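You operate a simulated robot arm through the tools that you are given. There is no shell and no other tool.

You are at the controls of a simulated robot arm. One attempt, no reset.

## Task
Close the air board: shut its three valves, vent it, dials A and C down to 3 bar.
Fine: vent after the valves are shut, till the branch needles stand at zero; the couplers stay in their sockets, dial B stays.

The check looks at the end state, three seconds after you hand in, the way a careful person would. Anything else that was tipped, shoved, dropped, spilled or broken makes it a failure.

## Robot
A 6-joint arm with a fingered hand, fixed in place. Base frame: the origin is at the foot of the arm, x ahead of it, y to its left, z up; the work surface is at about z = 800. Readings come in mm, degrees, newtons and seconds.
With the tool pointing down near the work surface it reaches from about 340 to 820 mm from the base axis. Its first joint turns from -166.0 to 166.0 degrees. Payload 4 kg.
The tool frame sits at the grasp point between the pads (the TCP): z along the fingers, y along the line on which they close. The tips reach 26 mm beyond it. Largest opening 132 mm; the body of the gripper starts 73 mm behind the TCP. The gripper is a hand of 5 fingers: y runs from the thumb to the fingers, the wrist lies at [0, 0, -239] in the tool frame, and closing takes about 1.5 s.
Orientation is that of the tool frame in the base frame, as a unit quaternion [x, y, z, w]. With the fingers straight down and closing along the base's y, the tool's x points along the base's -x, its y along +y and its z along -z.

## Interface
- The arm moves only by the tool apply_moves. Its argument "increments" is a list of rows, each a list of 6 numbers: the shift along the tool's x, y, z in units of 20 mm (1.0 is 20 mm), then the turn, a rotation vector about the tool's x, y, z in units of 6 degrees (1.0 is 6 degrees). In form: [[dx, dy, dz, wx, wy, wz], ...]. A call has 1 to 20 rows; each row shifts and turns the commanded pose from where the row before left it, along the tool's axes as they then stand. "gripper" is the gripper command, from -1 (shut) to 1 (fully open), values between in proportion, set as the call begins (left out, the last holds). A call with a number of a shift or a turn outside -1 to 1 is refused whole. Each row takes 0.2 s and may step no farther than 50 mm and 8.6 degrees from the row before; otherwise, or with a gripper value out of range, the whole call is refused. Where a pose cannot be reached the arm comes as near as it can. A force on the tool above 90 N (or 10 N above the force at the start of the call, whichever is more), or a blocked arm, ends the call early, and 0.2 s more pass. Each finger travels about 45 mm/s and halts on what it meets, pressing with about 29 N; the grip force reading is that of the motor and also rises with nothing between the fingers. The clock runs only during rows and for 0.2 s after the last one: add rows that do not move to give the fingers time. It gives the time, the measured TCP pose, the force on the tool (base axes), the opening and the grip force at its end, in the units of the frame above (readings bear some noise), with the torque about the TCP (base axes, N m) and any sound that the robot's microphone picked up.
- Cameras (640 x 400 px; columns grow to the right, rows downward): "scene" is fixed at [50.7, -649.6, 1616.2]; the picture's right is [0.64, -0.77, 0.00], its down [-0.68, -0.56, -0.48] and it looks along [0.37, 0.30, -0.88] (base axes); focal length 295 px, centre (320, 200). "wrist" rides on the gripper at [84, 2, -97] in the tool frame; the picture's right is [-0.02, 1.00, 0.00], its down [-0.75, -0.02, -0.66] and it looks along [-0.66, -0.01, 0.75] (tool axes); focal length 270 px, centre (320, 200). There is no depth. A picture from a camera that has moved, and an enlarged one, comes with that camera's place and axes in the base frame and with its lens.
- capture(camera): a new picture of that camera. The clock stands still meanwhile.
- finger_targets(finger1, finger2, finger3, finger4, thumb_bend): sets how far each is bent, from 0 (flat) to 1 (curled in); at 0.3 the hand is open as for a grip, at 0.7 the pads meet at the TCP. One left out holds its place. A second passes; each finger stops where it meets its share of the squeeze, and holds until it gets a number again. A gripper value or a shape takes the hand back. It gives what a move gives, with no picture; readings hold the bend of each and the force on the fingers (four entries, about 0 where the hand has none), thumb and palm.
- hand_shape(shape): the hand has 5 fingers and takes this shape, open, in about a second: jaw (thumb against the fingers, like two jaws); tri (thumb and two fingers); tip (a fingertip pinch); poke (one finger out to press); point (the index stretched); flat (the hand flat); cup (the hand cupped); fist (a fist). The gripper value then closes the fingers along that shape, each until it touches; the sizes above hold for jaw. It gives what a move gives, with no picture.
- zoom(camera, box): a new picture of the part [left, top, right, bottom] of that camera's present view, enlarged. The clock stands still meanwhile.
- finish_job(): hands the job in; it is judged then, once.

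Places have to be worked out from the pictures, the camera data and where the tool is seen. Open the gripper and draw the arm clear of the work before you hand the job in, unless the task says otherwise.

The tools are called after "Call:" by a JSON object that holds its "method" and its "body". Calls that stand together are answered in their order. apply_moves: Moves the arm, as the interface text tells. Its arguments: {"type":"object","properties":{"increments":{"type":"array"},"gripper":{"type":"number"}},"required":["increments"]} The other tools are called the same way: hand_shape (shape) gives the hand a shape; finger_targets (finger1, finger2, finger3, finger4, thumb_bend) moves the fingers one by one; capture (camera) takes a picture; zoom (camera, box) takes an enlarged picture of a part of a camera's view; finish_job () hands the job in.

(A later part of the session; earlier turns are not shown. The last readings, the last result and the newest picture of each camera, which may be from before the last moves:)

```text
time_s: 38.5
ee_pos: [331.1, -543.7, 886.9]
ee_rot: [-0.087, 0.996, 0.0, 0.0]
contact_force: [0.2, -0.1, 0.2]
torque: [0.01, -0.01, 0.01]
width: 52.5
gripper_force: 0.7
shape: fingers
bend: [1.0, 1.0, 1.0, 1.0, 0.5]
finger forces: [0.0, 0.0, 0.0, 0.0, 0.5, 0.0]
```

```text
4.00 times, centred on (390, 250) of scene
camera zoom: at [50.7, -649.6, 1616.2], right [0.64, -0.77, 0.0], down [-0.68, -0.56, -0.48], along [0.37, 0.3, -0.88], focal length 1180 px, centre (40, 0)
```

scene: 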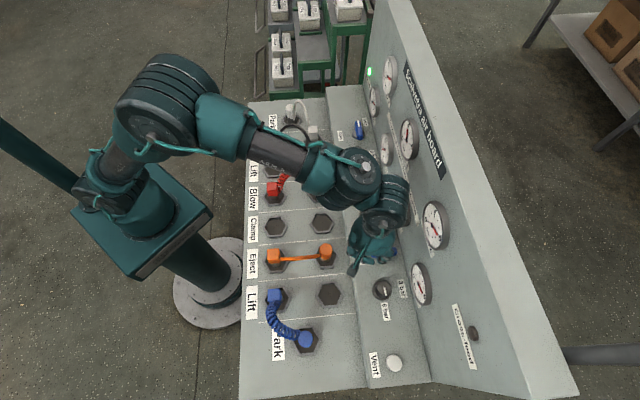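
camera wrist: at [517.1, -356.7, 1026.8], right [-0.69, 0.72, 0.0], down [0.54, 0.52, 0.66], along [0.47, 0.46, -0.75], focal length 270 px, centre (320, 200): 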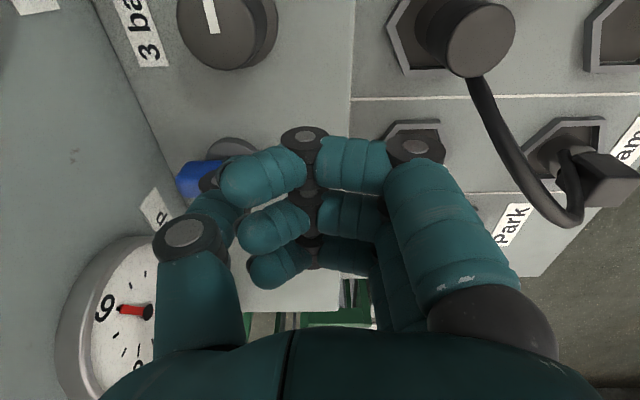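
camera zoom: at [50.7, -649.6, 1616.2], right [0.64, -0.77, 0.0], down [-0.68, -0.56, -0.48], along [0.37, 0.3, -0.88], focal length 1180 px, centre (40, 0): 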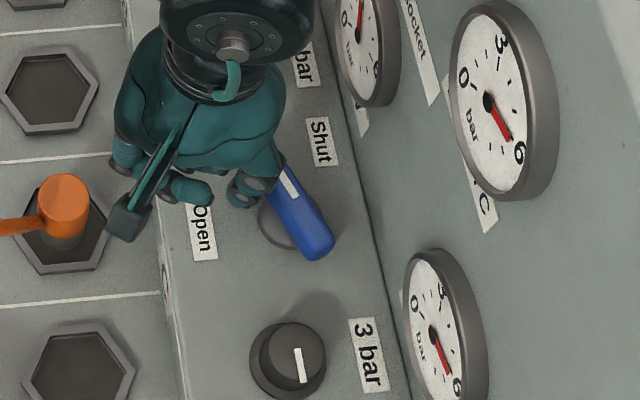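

Handle C is about 55° round, so I'll finish the arc to its stop.

Call:
{"method": "apply_moves", "body": {"increments": [[-0.291, 0.02, 0, 0, 0, 0], [-0.32, -0.02, 0, 0, 0, 0], [-0.279, -0.05, 0, 0, 0, 0], [-0.127, -0.095, 0, 0, 0, 0], [-0.086, -0.123, 0, 0, 0, 0], [-0.086, -0.123, 0, 0, 0, 0], [0, 0, 0, 0, 0, 0]]}}

Call:
{"method": "zoom", "body": {"camera": "scene", "box": [310, 200, 470, 300]}}

```text
time_s: 40.1
ee_pos: [354.6, -545.2, 886.8]
ee_rot: [-0.089, 0.996, 0.001, 0.0]
contact_force: [-17.7, 18.4, 7.1]
torque: [-0.32, -0.06, -0.57]
width: 49.0
gripper_force: 12.7
shape: fingers
bend: [1.0, 1.0, 1.0, 1.0, 0.54]
finger forces: [0.1, 0.1, 0.1, 0.0, 24.6, 0.0]
```

```text
4.00 times, centred on (390, 250) of scene
camera zoom: at [50.7, -649.6, 1616.2], right [0.64, -0.77, 0.0], down [-0.68, -0.56, -0.48], along [0.37, 0.3, -0.88], focal length 1180 px, centre (40, 0)
```

zoom: 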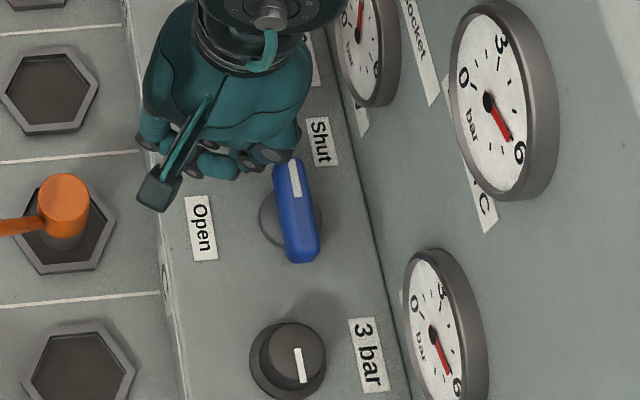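

All three valves are at their stops. Next comes the vent: back off, lift, rotate 20° and travel to hover over the vent button at about N=661, D=447.

Call:
{"method": "apply_moves", "body": {"increments": [[0.43, 0.614, 0, 0, 0, 0], [0, 0, -0.9, 0, 0, 0], [0, 0, -0.9, 0, 0, 0], [0, 0, -0.8, 0, 0, 0], [0, 0, 0, 0, 0, 0.84], [0, 0, 0, 0, 0, 0.83], [0, 0, 0, 0, 0, 0.83], [0, 0, 0, 0, 0, 0.83]]}}

Call:
{"method": "apply_moves", "body": {"increments": [[0.522, -0.82, 0, 0, 0, 0], [0.522, -0.82, 0, 0, 0, 0], [0.522, -0.82, 0, 0, 0, 0], [0.522, -0.82, 0, 0, 0, 0], [0.522, -0.82, 0, 0, 0, 0], [0.522, -0.82, 0, 0, 0, 0], [0.522, -0.82, 0, 0, 0, 0], [0.522, -0.82, 0, 0, 0, 0], [0.522, -0.82, 0, 0, 0, 0], [0.522, -0.82, 0, 0, 0, 0], [0.522, -0.82, 0, 0, 0, 0], [0.522, -0.82, 0, 0, 0, 0], [0.522, -0.82, 0, 0, 0, 0], [0.522, -0.82, 0, 0, 0, 0], [0, 0, 0, 0, 0, 0]]}}

Call:
{"method": "capture", "body": {"camera": "scene"}}

Call:
{"method": "zoom", "body": {"camera": "scene", "box": [320, 290, 480, 390]}}

```text
time_s: 41.9
ee_pos: [343.1, -537.0, 938.4]
ee_rot: [0.088, 0.996, 0.0, 0.001]
contact_force: [-0.6, -1.0, -0.3]
torque: [0.01, -0.02, 0.0]
width: 52.5
gripper_force: 0.1
shape: fingers
bend: [1.0, 1.0, 1.0, 1.0, 0.5]
finger forces: [0.0, 0.0, 0.0, 0.0, 0.0, 0.0]
```

```text
time_s: 45.1
ee_pos: [160.1, -736.8, 938.4]
ee_rot: [0.087, 0.996, 0.0, 0.0]
contact_force: [-0.5, 0.7, -0.5]
torque: [0.02, 0.0, -0.02]
width: 52.3
gripper_force: 0.1
shape: fingers
bend: [1.0, 1.0, 1.0, 1.0, 0.5]
finger forces: [0.0, 0.0, 0.0, 0.0, 0.0, 0.0]
```

```text
taken
```

scene: 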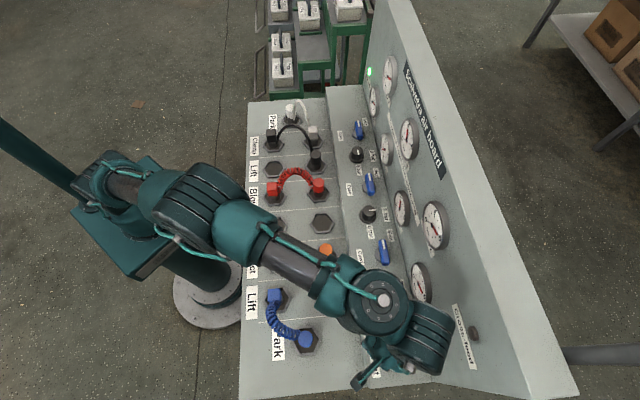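

```text
4.00 times, centred on (400, 340) of scene
camera zoom: at [50.7, -649.6, 1616.2], right [0.64, -0.77, 0.0], down [-0.68, -0.56, -0.48], along [0.37, 0.3, -0.88], focal length 1180 px, centre (0, -360)
```

zoom: 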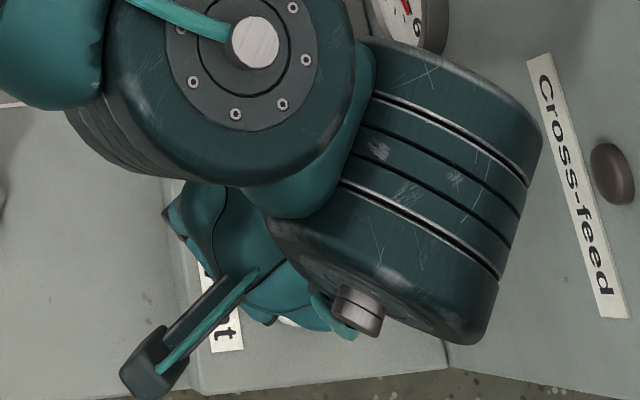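

The button is mostly hidden from the scene camera, so I'll use the wrist camera.

Call:
{"method": "capture", "body": {"camera": "wrist"}}

Call:
{"method": "zoom", "body": {"camera": "scene", "box": [350, 40, 470, 310]}}

```text
taken
camera wrist: at [76.3, -721.0, 1035.8], right [0.19, 0.98, 0.0], down [0.74, -0.15, 0.66], along [0.65, -0.13, -0.75], focal length 270 px, centre (320, 200)
```

wrist: 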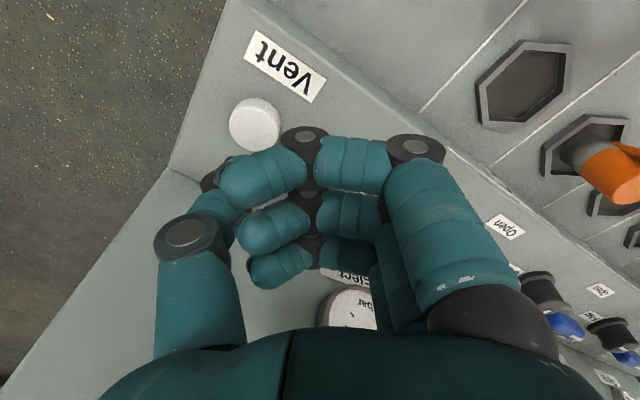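

```text
1.48 times, centred on (410, 175) of scene
camera zoom: at [50.7, -649.6, 1616.2], right [0.64, -0.77, 0.0], down [-0.68, -0.56, -0.48], along [0.37, 0.3, -0.88], focal length 437 px, centre (187, 237)
```

zoom: 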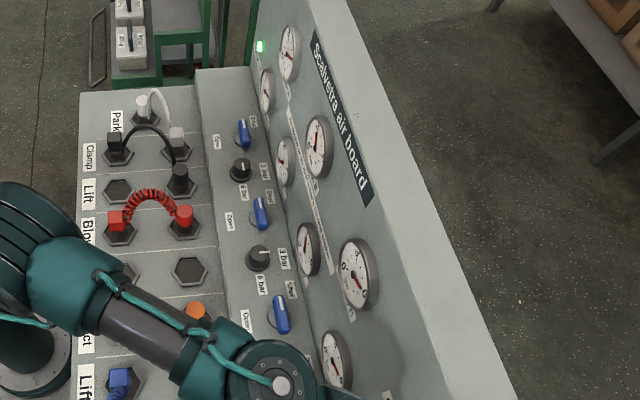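

The wrist view gives the vent at (151,-783), top z≈855, which matches the scene estimate, and the thumb tip is right above it. I'll lower towards contact and watch the force.

Call:
{"method": "apply_moves", "body": {"increments": [[0, 0, 0.7, 0, 0, 0], [0, 0, 0.7, 0, 0, 0], [0, 0, 0.6, 0, 0, 0], [0, 0, 0.15, 0, 0, 0], [0, 0, 0.15, 0, 0, 0], [0, 0, 0, 0, 0, 0]]}}

Call:
{"method": "capture", "body": {"camera": "wrist"}}

```text
time_s: 46.5
ee_pos: [160.6, -736.4, 893.2]
ee_rot: [0.086, 0.996, -0.001, 0.0]
contact_force: [0.9, 0.9, 11.7]
torque: [-0.51, 0.09, -0.03]
width: 52.2
gripper_force: 5.7
shape: fingers
bend: [1.0, 1.0, 1.0, 1.0, 0.5]
finger forces: [0.0, 0.1, 0.1, 0.1, 10.9, 0.0]
```

```text
taken
camera wrist: at [77.7, -721.0, 991.6], right [0.19, 0.98, 0.0], down [0.74, -0.14, 0.66], along [0.65, -0.13, -0.75], focal length 270 px, centre (320, 200)
```

wrist: 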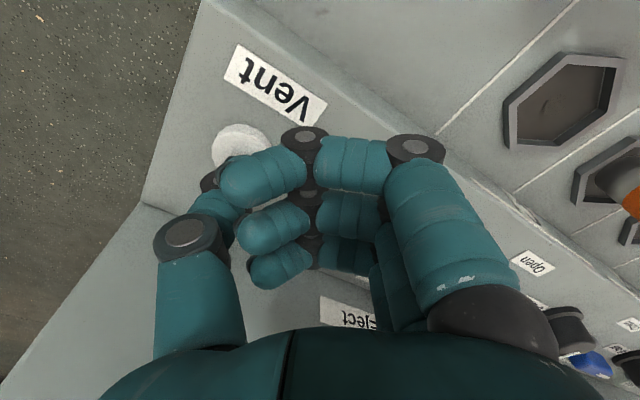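

The thumb is in contact at 11 N. I'll press a little further, hold, and watch the branch gauges.

Call:
{"method": "apply_moves", "body": {"increments": [[0, 0, 0.1, 0, 0, 0], [0, 0, 0.1, 0, 0, 0], [0, 0, 0.1, 0, 0, 0], [0, 0, 0, 0, 0, 0], [0, 0, 0, 0, 0, 0], [0, 0, 0, 0, 0, 0], [0, 0, 0, 0, 0, 0], [0, 0, 0, 0, 0, 0]]}}

Call:
{"method": "zoom", "body": {"camera": "scene", "box": [340, 40, 500, 140]}}

Call:
{"method": "zoom", "body": {"camera": "scene", "box": [340, 160, 500, 260]}}

```text
time_s: 48.3
ee_pos: [161.0, -736.9, 890.7]
ee_rot: [0.086, 0.996, -0.002, 0.001]
contact_force: [5.4, 3.1, 40.4]
torque: [-1.86, 0.23, 0.2]
width: 52.0
gripper_force: 20.0
shape: fingers
bend: [1.0, 1.0, 1.0, 1.0, 0.52]
finger forces: [0.0, 0.1, 0.0, 0.0, 40.2, 0.0]
```

```text
4.00 times, centred on (420, 90) of scene
camera zoom: at [50.7, -649.6, 1616.2], right [0.64, -0.77, 0.0], down [-0.68, -0.56, -0.48], along [0.37, 0.3, -0.88], focal length 1180 px, centre (-80, 640)
```

zoom: 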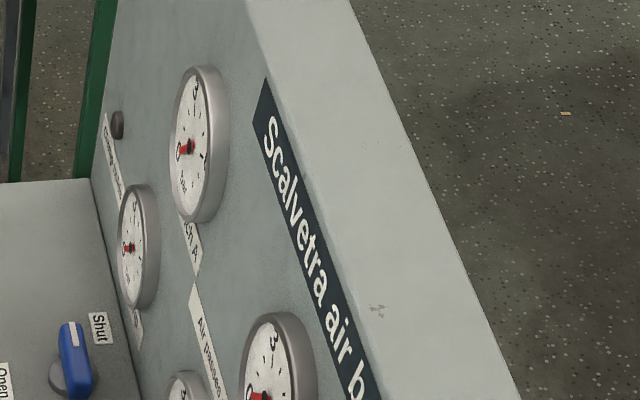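

```text
4.00 times, centred on (420, 210) of scene
camera zoom: at [50.7, -649.6, 1616.2], right [0.64, -0.77, 0.0], down [-0.68, -0.56, -0.48], along [0.37, 0.3, -0.88], focal length 1180 px, centre (-80, 160)
```

zoom: 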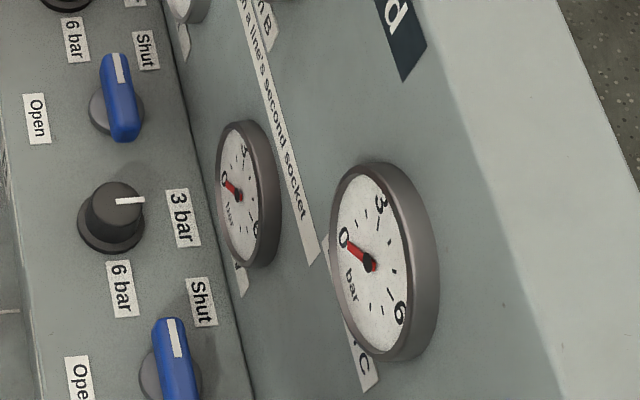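

The needles have fallen to zero and the clamp lamp is out. I'll hold a little longer to be sure it is fully empty, then release and lift.

Call:
{"method": "apply_moves", "body": {"increments": [[0, 0, 0, 0, 0, 0], [0, 0, 0, 0, 0, 0], [0, 0, 0, 0, 0, 0], [0, 0, 0, 0, 0, 0], [0, 0, 0, 0, 0, 0], [0, 0, 0, 0, 0, 0], [0, 0, 0, 0, 0, 0], [0, 0, 0, 0, 0, 0], [0, 0, 0, 0, 0, 0], [0, 0, 0, 0, 0, 0]]}}

Call:
{"method": "apply_moves", "body": {"increments": [[0, 0, -0.5, 0, 0, 0], [0, 0, -0.9, 0, 0, 0], [0, 0, -0.9, 0, 0, 0], [0, 0, -0.9, 0, 0, 0], [0, 0, -0.9, 0, 0, 0], [0, 0, -0.9, 0, 0, 0], [0, 0, 0, 0, 0, 0], [0, 0, 0, 0, 0, 0]]}}

Call:
{"method": "zoom", "body": {"camera": "scene", "box": [340, 40, 500, 140]}}

Call:
{"method": "zoom", "body": {"camera": "scene", "box": [340, 100, 500, 200]}}

Call:
{"method": "zoom", "body": {"camera": "scene", "box": [340, 180, 500, 280]}}

```text
time_s: 50.5
ee_pos: [162.0, -737.4, 891.1]
ee_rot: [0.087, 0.996, -0.001, 0.001]
contact_force: [9.0, 1.9, 41.3]
torque: [-1.83, 0.13, 0.4]
width: 51.9
gripper_force: 19.9
shape: fingers
bend: [1.0, 1.0, 1.0, 1.0, 0.52]
finger forces: [0.0, 0.0, 0.0, 0.0, 40.0, 0.0]
```

```text
time_s: 52.3
ee_pos: [162.6, -738.1, 987.9]
ee_rot: [0.087, 0.996, 0.001, 0.001]
contact_force: [-0.9, 0.6, -0.3]
torque: [0.01, -0.01, -0.01]
width: 52.5
gripper_force: 0.0
shape: fingers
bend: [1.0, 1.0, 1.0, 1.0, 0.5]
finger forces: [0.0, 0.0, 0.0, 0.1, 0.0, 0.1]
```

```text
4.00 times, centred on (420, 90) of scene
camera zoom: at [50.7, -649.6, 1616.2], right [0.64, -0.77, 0.0], down [-0.68, -0.56, -0.48], along [0.37, 0.3, -0.88], focal length 1180 px, centre (-80, 640)
```

zoom: 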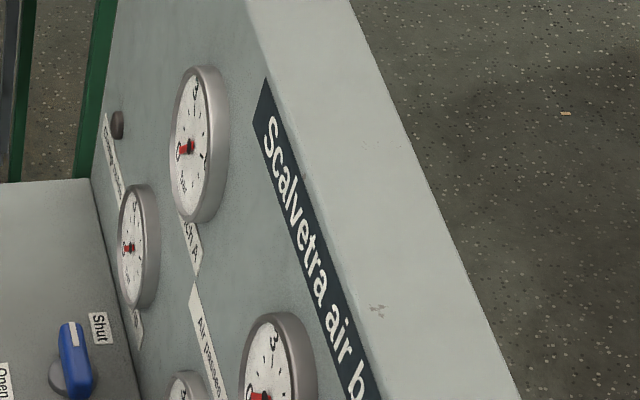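

```text
4.00 times, centred on (420, 150) of scene
camera zoom: at [50.7, -649.6, 1616.2], right [0.64, -0.77, 0.0], down [-0.68, -0.56, -0.48], along [0.37, 0.3, -0.88], focal length 1180 px, centre (-80, 400)
```

zoom: 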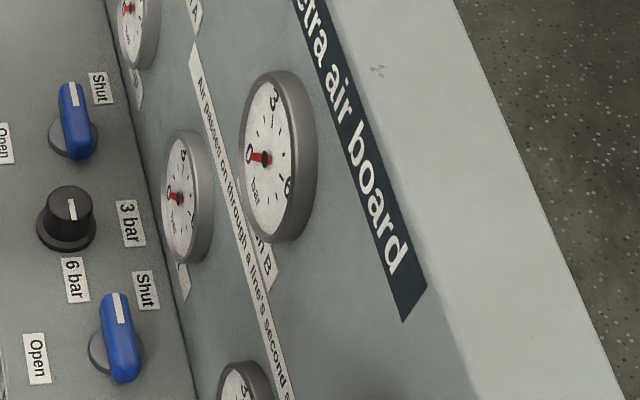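

```text
4.00 times, centred on (420, 230) of scene
camera zoom: at [50.7, -649.6, 1616.2], right [0.64, -0.77, 0.0], down [-0.68, -0.56, -0.48], along [0.37, 0.3, -0.88], focal length 1180 px, centre (-80, 80)
```

zoom: 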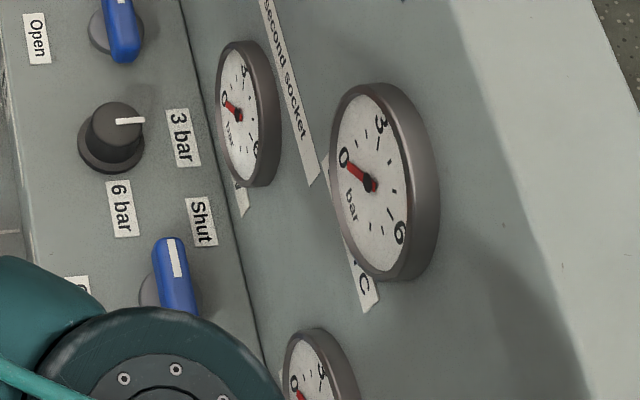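

All branch needles read zero and all handles point to Shut. Dials C and A are next, at about (669,282) and (670,-139). I'll grip with the thumb and fingers 2 and 3, leaving 1 and 4 curled, and tilt the hand 12° away from the panel for clearance. I'm shaping the hand and turning it up here first.

Call:
{"method": "finger_targets", "body": {"finger1": 1, "finger2": 0.5, "finger3": 0.5, "finger4": 1, "thumb_bend": 0.48}}

Call:
{"method": "apply_moves", "body": {"increments": [[0, 0, 0, 0, 0, 0.953], [0, 0, 0, 0, 0, 0.953], [0, 0, 0, 0, 0, 0.953], [0, 0, 0, 0, 0, 0.953], [0, 0, 0, 0, 0, 0.953], [0, 0, 0, 0, 0, 0.953], [0, 0, 0, 0, 0, 0.953], [0, 0, 0, 0, -0.667, 0], [0, 0, 0, 0, -0.667, 0], [0, 0, 0, 0, -0.667, 0], [0, 0, 0, 0, 0, 0]]}}

Call:
{"method": "capture", "body": {"camera": "wrist"}}

Call:
{"method": "capture", "body": {"camera": "scene"}}

```text
time_s: 53.3
ee_pos: [161.2, -736.3, 987.5]
ee_rot: [0.087, 0.996, 0.001, 0.001]
contact_force: [0.3, 0.8, 0.5]
torque: [-0.05, 0.02, 0.0]
width: 53.8
gripper_force: 0.1
shape: fingers
bend: [1.0, 0.5, 0.5, 1.0, 0.48]
finger forces: [0.0, 0.0, 0.0, 0.0, 0.1, 0.0]
```

```text
time_s: 55.7
ee_pos: [159.9, -737.1, 987.3]
ee_rot: [0.419, 0.902, -0.044, 0.095]
contact_force: [0.6, 0.0, 0.1]
torque: [0.01, 0.04, 0.02]
width: 53.5
gripper_force: 0.1
shape: fingers
bend: [1.0, 0.5, 0.5, 1.0, 0.48]
finger forces: [0.0, 0.0, 0.0, 0.0, 0.1, 0.1]
```

```text
taken
camera wrist: at [95.6, -657.3, 1065.6], right [0.78, 0.63, 0.0], down [0.37, -0.47, 0.8], along [0.5, -0.62, -0.6], focal length 270 px, centre (320, 200)
```

wrist: 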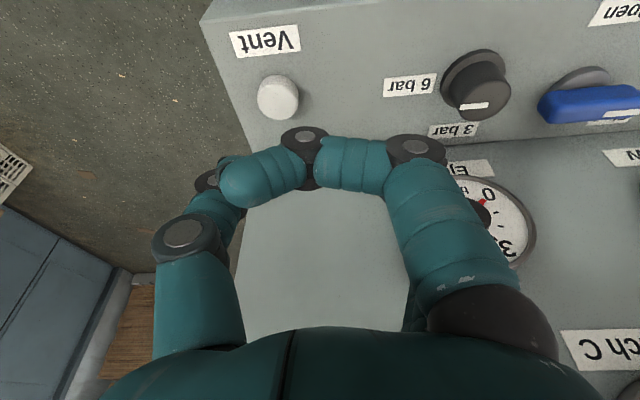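

```text
taken
```

scene: 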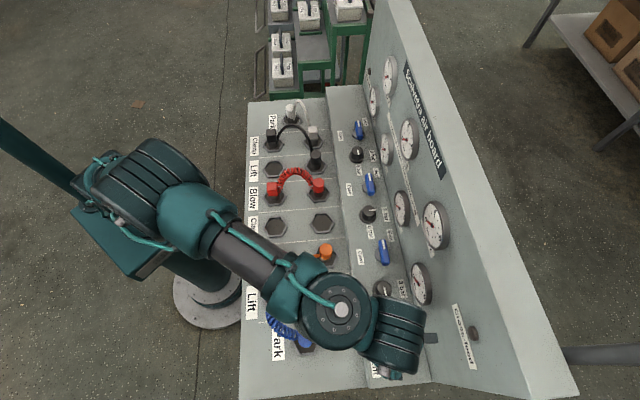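

The curled index blocks the wrist view. I'll set it to 0.5 as well, since it passes beside the knob, then move to hover above dial C.

Call:
{"method": "finger_targets", "body": {"finger1": 0.45}}

Call:
{"method": "apply_moves", "body": {"increments": [[-0.06, 0.795, 0.2875, 0, 0, 0], [-0.06, 0.795, 0.2875, 0, 0, 0], [-0.06, 0.795, 0.2875, 0, 0, 0], [-0.06, 0.795, 0.2875, 0, 0, 0], [-0.06, 0.795, 0.2875, 0, 0, 0], [-0.06, 0.795, 0.2875, 0, 0, 0], [-0.06, 0.795, 0.2875, 0, 0, 0], [-0.06, 0.795, 0.2875, 0, 0, 0], [0, 0, 0, 0, 0, 0]]}}

Call:
{"method": "capture", "body": {"camera": "wrist"}}

Call:
{"method": "zoom", "body": {"camera": "scene", "box": [310, 220, 470, 320]}}

```text
time_s: 56.7
ee_pos: [160.9, -737.2, 987.5]
ee_rot: [0.421, 0.901, -0.044, 0.095]
contact_force: [0.3, -0.1, -0.1]
torque: [0.02, -0.01, 0.01]
width: 85.0
gripper_force: 0.1
shape: fingers
bend: [0.45, 0.5, 0.5, 1.0, 0.48]
finger forces: [0.0, 0.0, 0.1, 0.0, 0.1, 0.1]
```

```text
time_s: 58.7
ee_pos: [269.9, -668.4, 944.4]
ee_rot: [0.42, 0.902, -0.044, 0.095]
contact_force: [-0.6, -0.2, 0.1]
torque: [-0.02, 0.04, 0.0]
width: 85.3
gripper_force: 0.0
shape: fingers
bend: [0.45, 0.5, 0.5, 1.0, 0.48]
finger forces: [0.0, 0.0, 0.1, 0.0, 0.1, 0.1]
```

```text
taken
camera wrist: at [205.4, -589.8, 1022.3], right [0.78, 0.63, 0.0], down [0.37, -0.47, 0.8], along [0.5, -0.62, -0.6], focal length 270 px, centre (320, 200)
```

wrist: 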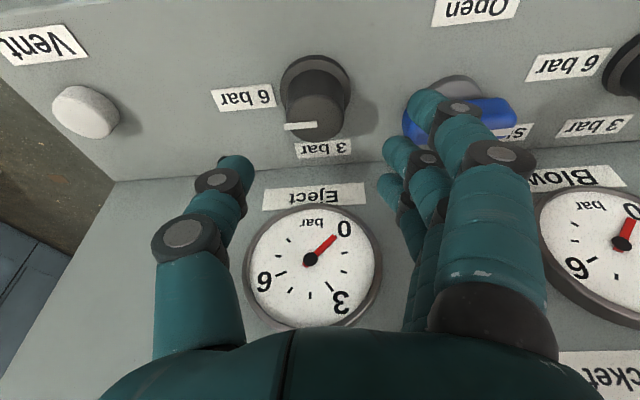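

```text
4.00 times, centred on (390, 270) of scene
camera zoom: at [50.7, -649.6, 1616.2], right [0.64, -0.77, 0.0], down [-0.68, -0.56, -0.48], along [0.37, 0.3, -0.88], focal length 1180 px, centre (40, -80)
```

zoom: 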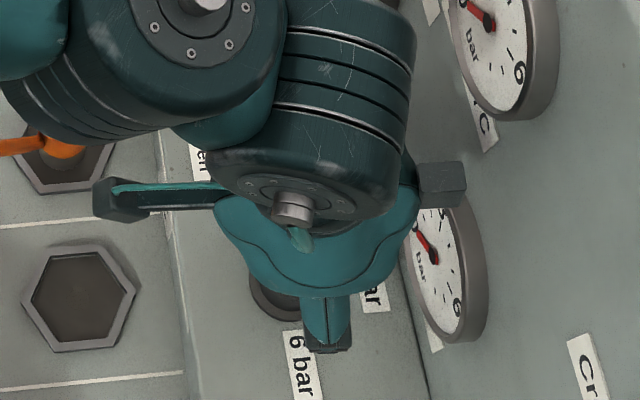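

The view is clear: knob C sits between thumb and fingers with its mark at 6 bar. I'll close fingers 2 and 3 slightly to clear handle C, then lower about 54 mm straight down.

Call:
{"method": "finger_targets", "body": {"finger2": 0.55, "finger3": 0.55}}

Call:
{"method": "apply_moves", "body": {"increments": [[0.115, -0.019, 0.665, 0, 0, 0], [0.115, -0.019, 0.665, 0, 0, 0], [0.115, -0.019, 0.665, 0, 0, 0], [0, 0, 0, 0, 0, 0]]}}

Call:
{"method": "capture", "body": {"camera": "wrist"}}

```text
time_s: 59.7
ee_pos: [270.6, -668.8, 944.1]
ee_rot: [0.42, 0.901, -0.044, 0.095]
contact_force: [-0.8, -0.4, -0.5]
torque: [0.0, -0.02, 0.0]
width: 85.1
gripper_force: 0.2
shape: fingers
bend: [0.45, 0.55, 0.55, 1.0, 0.48]
finger forces: [0.1, 0.0, 0.1, 0.1, 0.0, 0.0]
```

```text
time_s: 60.7
ee_pos: [271.1, -673.1, 903.2]
ee_rot: [0.42, 0.901, -0.043, 0.094]
contact_force: [0.6, -0.4, 0.5]
torque: [-0.01, 0.0, -0.01]
width: 85.4
gripper_force: 0.0
shape: fingers
bend: [0.45, 0.55, 0.55, 1.0, 0.48]
finger forces: [0.0, 0.0, 0.1, 0.0, 0.0, 0.1]
```

```text
taken
camera wrist: at [205.5, -593.3, 981.5], right [0.78, 0.63, 0.0], down [0.37, -0.47, 0.8], along [0.5, -0.62, -0.6], focal length 270 px, centre (320, 200)
```

wrist: 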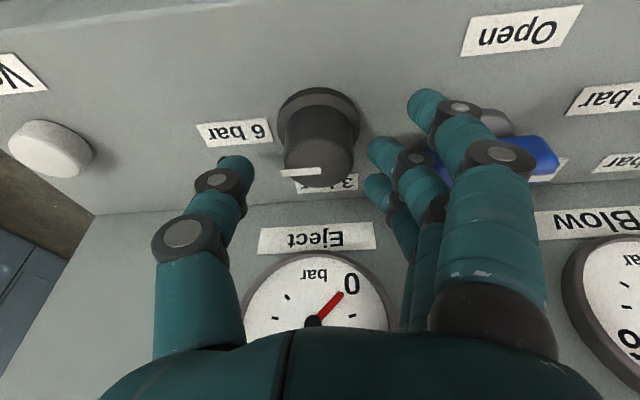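

The alignment looks good. I'll lower the last 13 mm, then close on the knob with the thumb and fingers 2 and 3.

Call:
{"method": "apply_moves", "body": {"increments": [[0.07, 0, 0.32, 0, 0, 0], [0.07, 0, 0.32, 0, 0, 0], [0, 0, 0, 0, 0, 0]]}}

Call:
{"method": "finger_targets", "body": {"finger2": 0.72, "finger3": 0.72, "thumb_bend": 0.72}}

Call:
{"method": "capture", "body": {"camera": "wrist"}}

```text
time_s: 61.5
ee_pos: [271.2, -673.1, 888.9]
ee_rot: [0.42, 0.901, -0.045, 0.095]
contact_force: [1.5, 0.3, -0.1]
torque: [-0.02, -0.01, 0.0]
width: 85.3
gripper_force: 0.1
shape: fingers
bend: [0.45, 0.55, 0.55, 1.0, 0.48]
finger forces: [0.0, 0.0, 0.1, 0.0, 0.0, 0.0]
```

```text
time_s: 62.5
ee_pos: [271.6, -671.7, 888.6]
ee_rot: [0.42, 0.902, -0.044, 0.095]
contact_force: [4.0, -3.4, -9.4]
torque: [0.08, -0.13, 0.05]
width: 67.7
gripper_force: 14.4
shape: fingers
bend: [0.45, 0.62, 0.67, 1.0, 0.64]
finger forces: [0.0, 9.0, 6.1, 0.0, 14.0, 0.0]
```

```text
taken
camera wrist: at [205.6, -592.8, 967.9], right [0.78, 0.63, 0.0], down [0.37, -0.47, 0.8], along [0.5, -0.62, -0.6], focal length 270 px, centre (320, 200)
```

wrist: 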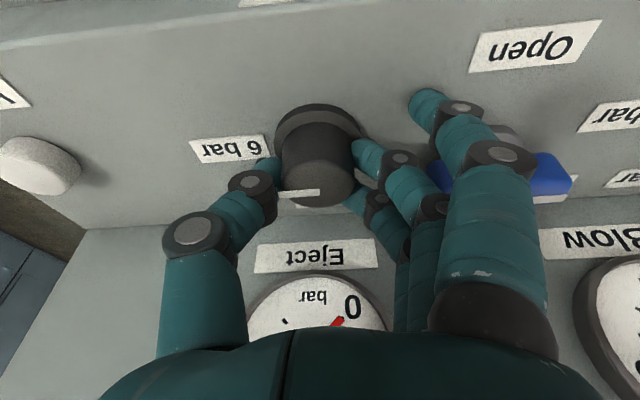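

The knob is gripped (9+6 N against 14 N). I'll rotate 45° counter-clockwise from above, about the vertical axis.

Call:
{"method": "apply_moves", "body": {"increments": [[0, 0, 0, -0.195, 0, -0.917], [0, 0, 0, -0.195, 0, -0.917], [0, 0, 0, -0.195, 0, -0.917], [0, 0, 0, -0.195, 0, -0.917], [0, 0, 0, 0, 0, 0]]}}

Call:
{"method": "capture", "body": {"camera": "wrist"}}

```text
time_s: 63.7
ee_pos: [271.4, -672.1, 889.2]
ee_rot: [0.235, 0.966, -0.024, 0.101]
contact_force: [7.9, -0.4, -11.0]
torque: [0.12, -0.15, 0.02]
width: 67.0
gripper_force: 14.5
shape: fingers
bend: [0.45, 0.62, 0.67, 1.0, 0.64]
finger forces: [0.1, 9.0, 7.0, 0.1, 12.1, 0.0]
```

```text
taken
camera wrist: at [179.8, -623.3, 968.2], right [0.48, 0.88, 0.0], down [0.53, -0.29, 0.8], along [0.7, -0.38, -0.6], focal length 270 px, centre (320, 200)
```

wrist: 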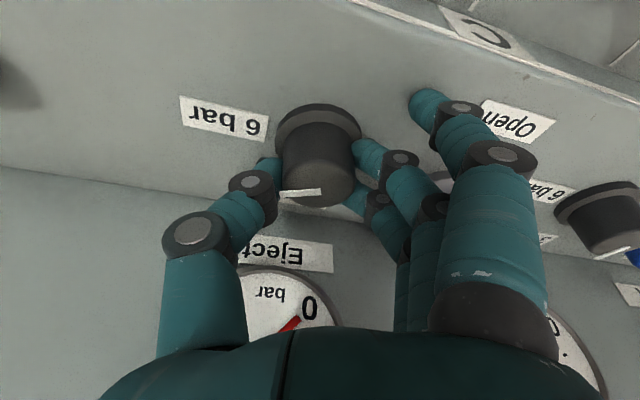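

The mark stays fixed in the hand, so the dial is turning with it (22°). I'll continue another 22.5° and check panel clearance.

Call:
{"method": "apply_moves", "body": {"increments": [[0, 0, 0, -0.195, 0, -0.917], [0, 0, 0, -0.195, 0, -0.917], [0, 0, 0, -0.195, 0, -0.917], [0, 0, 0, -0.195, 0, -0.917], [0, 0, 0, 0, 0, 0]]}}

Call:
{"method": "capture", "body": {"camera": "wrist"}}

Call:
{"method": "zoom", "body": {"camera": "scene", "box": [310, 220, 470, 320]}}

```text
time_s: 64.9
ee_pos: [270.6, -672.4, 889.3]
ee_rot: [0.044, 0.994, -0.005, 0.104]
contact_force: [5.6, 3.6, -8.4]
torque: [0.21, -0.02, 0.01]
width: 66.4
gripper_force: 14.3
shape: fingers
bend: [0.45, 0.62, 0.67, 1.0, 0.65]
finger forces: [0.1, 9.7, 7.8, 0.0, 11.4, 0.1]
```

```text
taken
camera wrist: at [168.0, -662.0, 968.2], right [0.11, 0.99, 0.0], down [0.6, -0.07, 0.8], along [0.8, -0.08, -0.6], focal length 270 px, centre (320, 200)
```

wrist: 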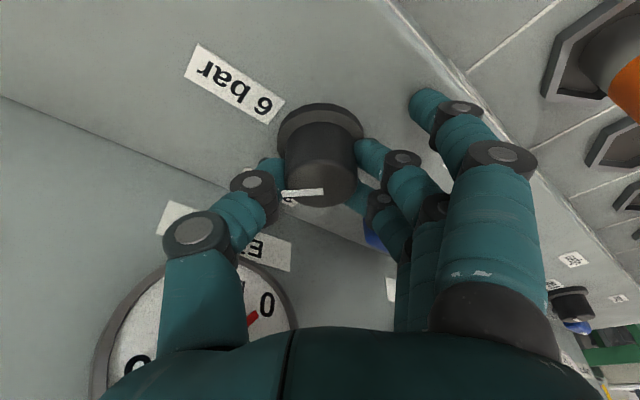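

```text
4.00 times, centred on (390, 270) of scene
camera zoom: at [50.7, -649.6, 1616.2], right [0.64, -0.77, 0.0], down [-0.68, -0.56, -0.48], along [0.37, 0.3, -0.88], focal length 1180 px, centre (40, -80)
```

zoom: 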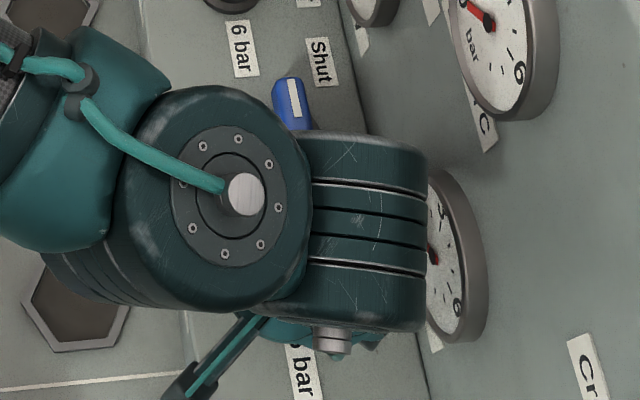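

The dial has turned exactly 45° with no slip. I'll release, rotate the open hand back 45°, and grip again for the second stroke.

Call:
{"method": "finger_targets", "body": {"finger2": 0.55, "finger3": 0.55, "thumb_bend": 0.5}}

Call:
{"method": "apply_moves", "body": {"increments": [[0, 0, 0, 0.195, 0, 0.917], [0, 0, 0, 0.195, 0, 0.917], [0, 0, 0, 0.195, 0, 0.917], [0, 0, 0, 0.195, 0, 0.917], [0, 0, 0, 0.195, 0, 0.917], [0, 0, 0, 0.195, 0, 0.917], [0, 0, 0, 0.195, 0, 0.917], [0, 0, 0, 0.195, 0, 0.917], [0, 0, 0, 0, 0, 0]]}}

Call:
{"method": "capture", "body": {"camera": "wrist"}}

```text
time_s: 65.9
ee_pos: [270.3, -672.8, 890.1]
ee_rot: [0.043, 0.994, -0.005, 0.104]
contact_force: [1.4, 0.6, -0.2]
torque: [0.02, 0.01, 0.02]
width: 82.7
gripper_force: 0.0
shape: fingers
bend: [0.45, 0.55, 0.55, 1.0, 0.5]
finger forces: [0.0, 0.0, 0.1, 0.1, 0.0, 0.0]
```

```text
time_s: 67.9
ee_pos: [271.2, -671.6, 891.8]
ee_rot: [0.421, 0.901, -0.044, 0.095]
contact_force: [0.7, 0.2, -1.0]
torque: [0.01, -0.01, -0.01]
width: 82.6
gripper_force: 0.0
shape: fingers
bend: [0.45, 0.55, 0.55, 1.0, 0.5]
finger forces: [0.1, 0.1, 0.1, 0.0, 0.0, 0.0]
```

```text
taken
camera wrist: at [205.6, -592.3, 969.1], right [0.78, 0.63, 0.0], down [0.37, -0.47, 0.8], along [0.5, -0.62, -0.6], focal length 270 px, centre (320, 200)
```

wrist: 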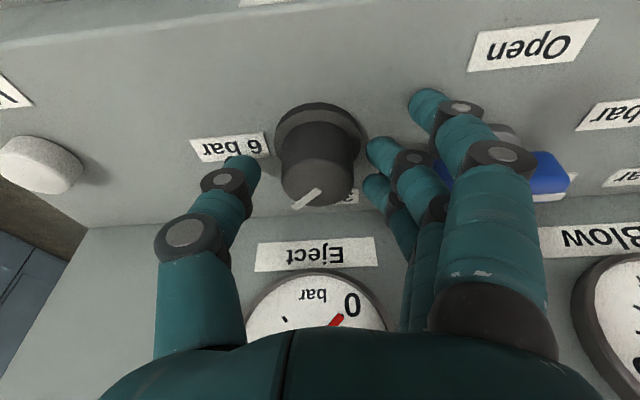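

The mark is now halfway between 6 and 3. I'll grip again and turn another 45°.

Call:
{"method": "finger_targets", "body": {"finger2": 0.72, "finger3": 0.72, "thumb_bend": 0.72}}

Call:
{"method": "apply_moves", "body": {"increments": [[0, 0, 0, -0.195, 0, -0.917], [0, 0, 0, -0.195, 0, -0.917], [0, 0, 0, -0.195, 0, -0.917], [0, 0, 0, -0.195, 0, -0.917], [0, 0, 0, -0.195, 0, -0.917], [0, 0, 0, -0.195, 0, -0.917], [0, 0, 0, -0.195, 0, -0.917], [0, 0, 0, 0, 0, 0]]}}

Call:
{"method": "capture", "body": {"camera": "wrist"}}

```text
time_s: 68.9
ee_pos: [271.8, -672.3, 889.4]
ee_rot: [0.42, 0.902, -0.043, 0.095]
contact_force: [3.8, -3.9, -8.0]
torque: [0.01, -0.11, 0.0]
width: 67.7
gripper_force: 14.9
shape: fingers
bend: [0.45, 0.62, 0.67, 1.0, 0.64]
finger forces: [0.0, 9.0, 6.1, 0.0, 15.2, 0.0]
```

```text
time_s: 70.7
ee_pos: [270.2, -672.2, 891.2]
ee_rot: [0.092, 0.99, -0.01, 0.104]
contact_force: [7.1, 1.6, -6.0]
torque: [0.15, -0.14, 0.04]
width: 67.0
gripper_force: 15.1
shape: fingers
bend: [0.45, 0.62, 0.68, 1.0, 0.65]
finger forces: [0.0, 9.3, 7.5, 0.1, 13.3, 0.0]
```

```text
taken
camera wrist: at [169.4, -651.4, 968.6], right [0.2, 0.98, 0.0], down [0.59, -0.13, 0.8], along [0.78, -0.16, -0.6], focal length 270 px, centre (320, 200)
```

wrist: 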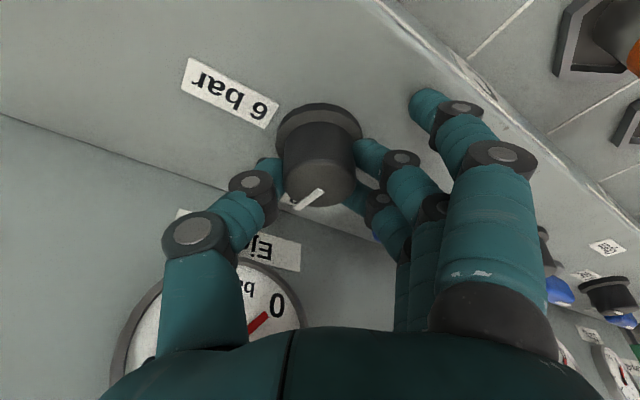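

39.4° is done in this stroke. The last 5.6° completes 90°, then I'll release, lift, and check the mark.

Call:
{"method": "apply_moves", "body": {"increments": [[0, 0, 0, -0.195, 0, -0.917], [0, 0, 0, 0, 0, 0]]}}

Call:
{"method": "finger_targets", "body": {"finger2": 0.55, "finger3": 0.55, "thumb_bend": 0.5}}

Call:
{"method": "apply_moves", "body": {"increments": [[-0.07, 0, -0.4, 0, 0, 0], [-0.19, 0, -0.9, 0, 0, 0], [-0.19, 0, -0.9, 0, 0, 0], [-0.19, 0, -0.9, 0, 0, 0], [0, 0, 0, 0.195, 0, 0.917], [0, 0, 0, 0.195, 0, 0.917], [0, 0, 0, 0.195, 0, 0.917], [0, 0, 0, 0.195, 0, 0.917], [0, 0, 0, 0.195, 0, 0.917], [0, 0, 0, 0.195, 0, 0.917], [0, 0, 0, 0.195, 0, 0.917], [0, 0, 0, 0.195, 0, 0.917], [0, 0, 0, 0, 0, 0]]}}

Call:
{"method": "capture", "body": {"camera": "wrist"}}

```text
time_s: 71.3
ee_pos: [270.7, -671.9, 888.9]
ee_rot: [0.042, 0.994, -0.005, 0.105]
contact_force: [10.3, 3.1, -1.4]
torque: [0.21, -0.18, 0.04]
width: 66.9
gripper_force: 15.4
shape: fingers
bend: [0.45, 0.62, 0.68, 1.0, 0.65]
finger forces: [0.0, 9.9, 8.8, 0.0, 13.1, 0.0]
```

```text
time_s: 72.3
ee_pos: [271.2, -671.7, 889.5]
ee_rot: [0.044, 0.994, -0.005, 0.104]
contact_force: [0.7, 0.1, -0.2]
torque: [0.0, 0.01, 0.0]
width: 82.5
gripper_force: 0.2
shape: fingers
bend: [0.45, 0.55, 0.55, 1.0, 0.5]
finger forces: [0.0, 0.1, 0.0, 0.1, 0.0, 0.1]
```

```text
time_s: 75.1
ee_pos: [270.5, -672.5, 952.5]
ee_rot: [0.422, 0.901, -0.045, 0.094]
contact_force: [-0.2, -0.7, 0.3]
torque: [0.02, -0.01, 0.02]
width: 82.4
gripper_force: 0.2
shape: fingers
bend: [0.45, 0.55, 0.55, 1.0, 0.5]
finger forces: [0.1, 0.1, 0.1, 0.1, 0.1, 0.0]
```

```text
taken
camera wrist: at [205.0, -592.4, 1031.6], right [0.78, 0.63, 0.0], down [0.37, -0.47, 0.8], along [0.5, -0.62, -0.6], focal length 270 px, centre (320, 200)
```

wrist: 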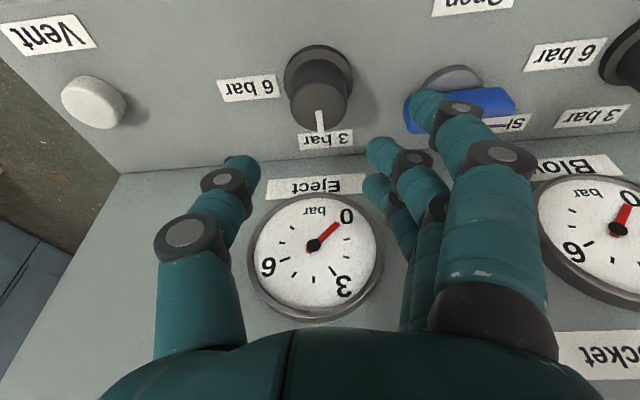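

Dial C's mark now points at 3 bar. I'll retreat slightly from the panel and travel along the board to dial A at about (670,-139), staying at this height.

Call:
{"method": "apply_moves", "body": {"increments": [[0.61, -0.055, -0.13, 0, 0, 0], [0.61, -0.055, -0.13, 0, 0, 0], [0.082, 0.958, -0.0175, 0, 0, 0], [0.082, 0.958, -0.0175, 0, 0, 0], [0.082, 0.958, -0.0175, 0, 0, 0], [0.082, 0.958, -0.0175, 0, 0, 0], [0.082, 0.958, -0.0175, 0, 0, 0], [0.082, 0.958, -0.0175, 0, 0, 0], [0.082, 0.958, -0.0175, 0, 0, 0], [0.082, 0.958, -0.0175, 0, 0, 0], [0.082, 0.958, -0.0175, 0, 0, 0], [0.082, 0.958, -0.0175, 0, 0, 0], [0.082, 0.958, -0.0175, 0, 0, 0], [0.082, 0.958, -0.0175, 0, 0, 0]]}}

Call:
{"method": "apply_moves", "body": {"increments": [[0.082, 0.958, -0.0175, 0, 0, 0], [0.082, 0.958, -0.0175, 0, 0, 0], [0.082, 0.958, -0.0175, 0, 0, 0], [0.082, 0.958, -0.0175, 0, 0, 0], [0.082, 0.958, -0.0175, 0, 0, 0], [0.082, 0.958, -0.0175, 0, 0, 0], [0.082, 0.958, -0.0175, 0, 0, 0], [0.082, 0.958, -0.0175, 0, 0, 0], [0.082, 0.958, -0.0175, 0, 0, 0], [0.082, 0.958, -0.0175, 0, 0, 0], [0, 0, 0, 0, 0, 0]]}}

Call:
{"method": "capture", "body": {"camera": "wrist"}}

Call:
{"method": "capture", "body": {"camera": "scene"}}

```text
time_s: 78.1
ee_pos: [416.2, -490.7, 954.1]
ee_rot: [0.421, 0.901, -0.045, 0.094]
contact_force: [-0.4, -0.2, -0.6]
torque: [-0.02, -0.07, 0.01]
width: 82.5
gripper_force: 0.0
shape: fingers
bend: [0.45, 0.55, 0.55, 1.0, 0.5]
finger forces: [0.0, 0.1, 0.0, 0.1, 0.1, 0.0]
```

```text
time_s: 80.5
ee_pos: [553.4, -355.4, 953.7]
ee_rot: [0.42, 0.901, -0.045, 0.096]
contact_force: [0.4, 0.1, 0.3]
torque: [-0.02, 0.02, 0.02]
width: 82.6
gripper_force: 0.0
shape: fingers
bend: [0.45, 0.55, 0.55, 1.0, 0.5]
finger forces: [0.1, 0.1, 0.0, 0.0, 0.0, 0.0]
```

```text
taken
camera wrist: at [487.6, -274.4, 1033.5], right [0.78, 0.63, 0.0], down [0.37, -0.47, 0.8], along [0.5, -0.62, -0.6], focal length 270 px, centre (320, 200)
```

wrist: 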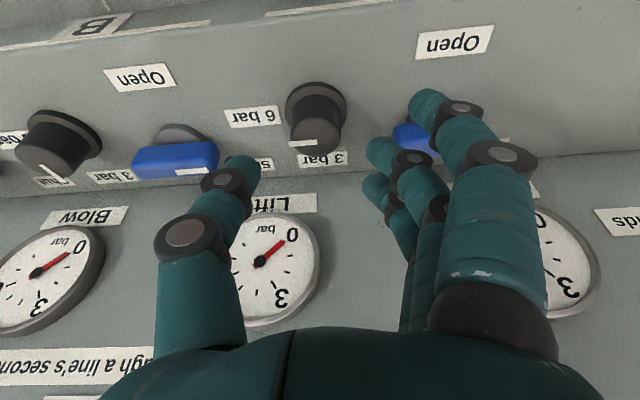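

```text
taken
```

scene: 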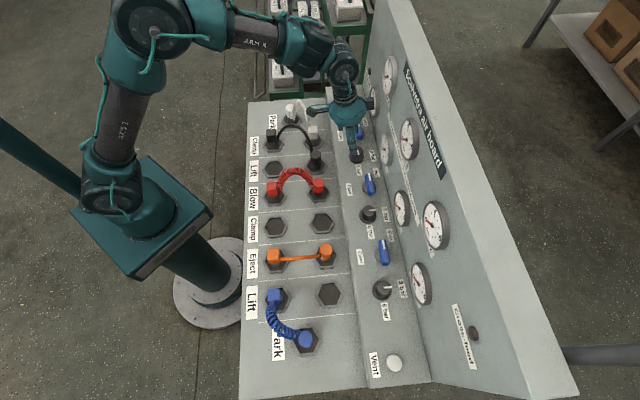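

Valve handles B and C are still shut as seen from above, and dial A sits centred between the fingers. I'll shift in to N≈667 and lower to z≈903, then check.

Call:
{"method": "apply_moves", "body": {"increments": [[-0.595, 0.027, 0.127, 0, 0, 0], [-0.595, 0.027, 0.127, 0, 0, 0], [0.13, 0, 0.612, 0, 0, 0], [0.13, 0, 0.612, 0, 0, 0], [0.13, 0, 0.612, 0, 0, 0], [0.13, 0, 0.609, 0, 0, 0], [0, 0, 0, 0, 0, 0]]}}

Call:
{"method": "capture", "body": {"camera": "wrist"}}

```text
time_s: 82.1
ee_pos: [568.8, -373.0, 904.7]
ee_rot: [0.421, 0.901, -0.044, 0.095]
contact_force: [-0.2, -0.1, 0.4]
torque: [0.0, 0.0, -0.05]
width: 82.4
gripper_force: 0.0
shape: fingers
bend: [0.45, 0.55, 0.55, 1.0, 0.5]
finger forces: [0.0, 0.0, 0.0, 0.1, 0.0, 0.1]
```

```text
taken
camera wrist: at [503.4, -292.9, 983.2], right [0.78, 0.63, 0.0], down [0.37, -0.47, 0.8], along [0.5, -0.62, -0.6], focal length 270 px, centre (320, 200)
```

wrist: 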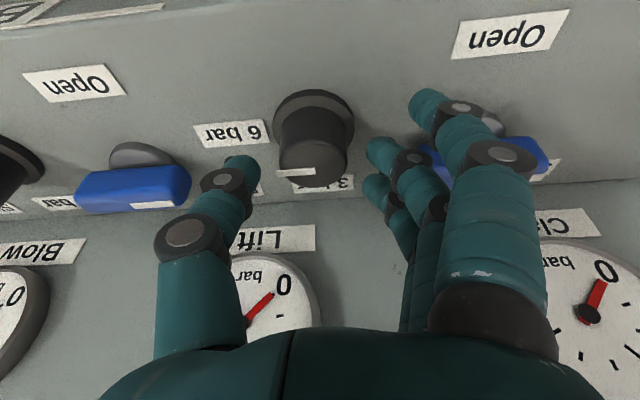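

It looks the same as at dial C. I'll shift 2 mm, lower the last 14 mm, and grip.

Call:
{"method": "apply_moves", "body": {"increments": [[0.07, -0.05, 0.34, 0, 0, 0], [0.07, -0.05, 0.34, 0, 0, 0], [0, 0, 0, 0, 0, 0]]}}

Call:
{"method": "finger_targets", "body": {"finger2": 0.72, "finger3": 0.72, "thumb_bend": 0.72}}

Call:
{"method": "capture", "body": {"camera": "wrist"}}

```text
time_s: 82.9
ee_pos: [567.6, -373.9, 891.7]
ee_rot: [0.42, 0.901, -0.044, 0.095]
contact_force: [-0.2, -0.7, 0.0]
torque: [0.0, -0.03, 0.01]
width: 82.7
gripper_force: 0.0
shape: fingers
bend: [0.45, 0.55, 0.55, 1.0, 0.5]
finger forces: [0.1, 0.0, 0.0, 0.1, 0.1, 0.0]
```

```text
time_s: 83.9
ee_pos: [568.2, -374.4, 891.2]
ee_rot: [0.42, 0.902, -0.043, 0.095]
contact_force: [1.2, -5.2, -8.3]
torque: [0.01, -0.07, 0.06]
width: 68.1
gripper_force: 14.7
shape: fingers
bend: [0.45, 0.63, 0.67, 1.0, 0.64]
finger forces: [0.0, 7.9, 5.8, 0.1, 15.7, 0.0]
```

```text
taken
camera wrist: at [502.2, -294.2, 969.3], right [0.78, 0.63, 0.0], down [0.37, -0.47, 0.8], along [0.5, -0.62, -0.6], focal length 270 px, centre (320, 200)
```

wrist: 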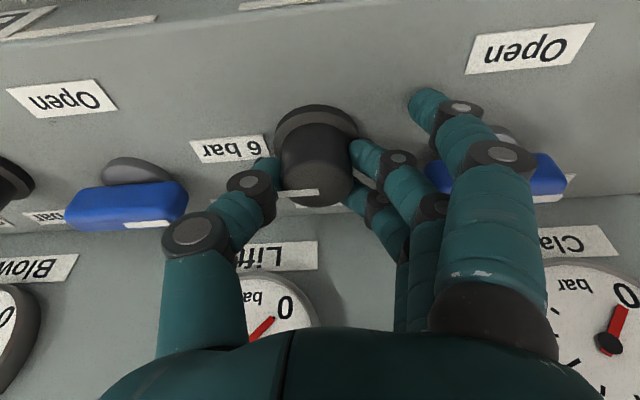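

The grip is good and identical to dial C's. I'll turn the first 45° counter-clockwise.

Call:
{"method": "apply_moves", "body": {"increments": [[0, 0, 0, -0.195, 0, -0.917], [0, 0, 0, -0.195, 0, -0.917], [0, 0, 0, -0.195, 0, -0.917], [0, 0, 0, -0.195, 0, -0.917], [0, 0, 0, -0.195, 0, -0.917], [0, 0, 0, -0.195, 0, -0.917], [0, 0, 0, -0.195, 0, -0.917], [0, 0, 0, -0.195, 0, -0.917], [0, 0, 0, 0, 0, 0]]}}

Call:
{"method": "capture", "body": {"camera": "wrist"}}

Call:
{"method": "zoom", "body": {"camera": "scene", "box": [300, 90, 460, 190]}}

```text
time_s: 85.9
ee_pos: [567.8, -375.5, 891.7]
ee_rot: [0.043, 0.994, -0.004, 0.104]
contact_force: [-6.5, 3.5, -5.5]
torque: [0.17, 0.14, -0.02]
width: 67.1
gripper_force: 14.3
shape: fingers
bend: [0.45, 0.63, 0.67, 1.0, 0.65]
finger forces: [0.0, 10.3, 5.4, 0.0, 11.9, 0.0]
```

```text
taken
camera wrist: at [464.7, -363.9, 969.3], right [0.11, 0.99, 0.0], down [0.6, -0.07, 0.8], along [0.8, -0.08, -0.6], focal length 270 px, centre (320, 200)
```

wrist: 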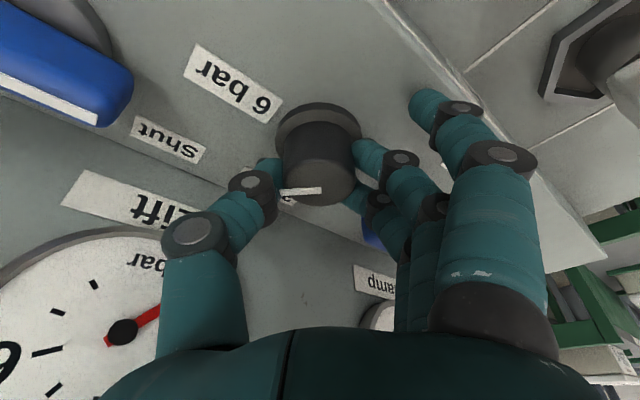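

```text
4.00 times, centred on (380, 140) of scene
camera zoom: at [50.7, -649.6, 1616.2], right [0.64, -0.77, 0.0], down [-0.68, -0.56, -0.48], along [0.37, 0.3, -0.88], focal length 1180 px, centre (80, 440)
```

zoom: 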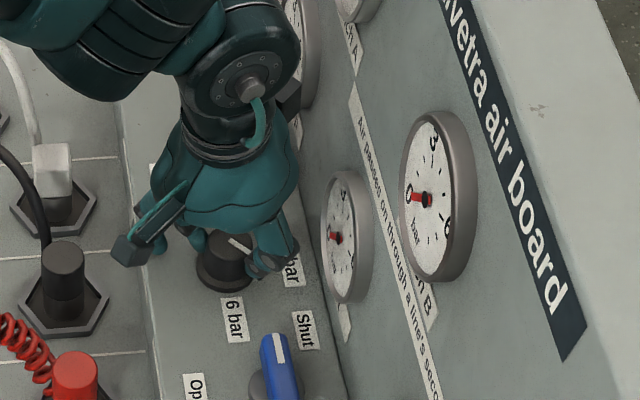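

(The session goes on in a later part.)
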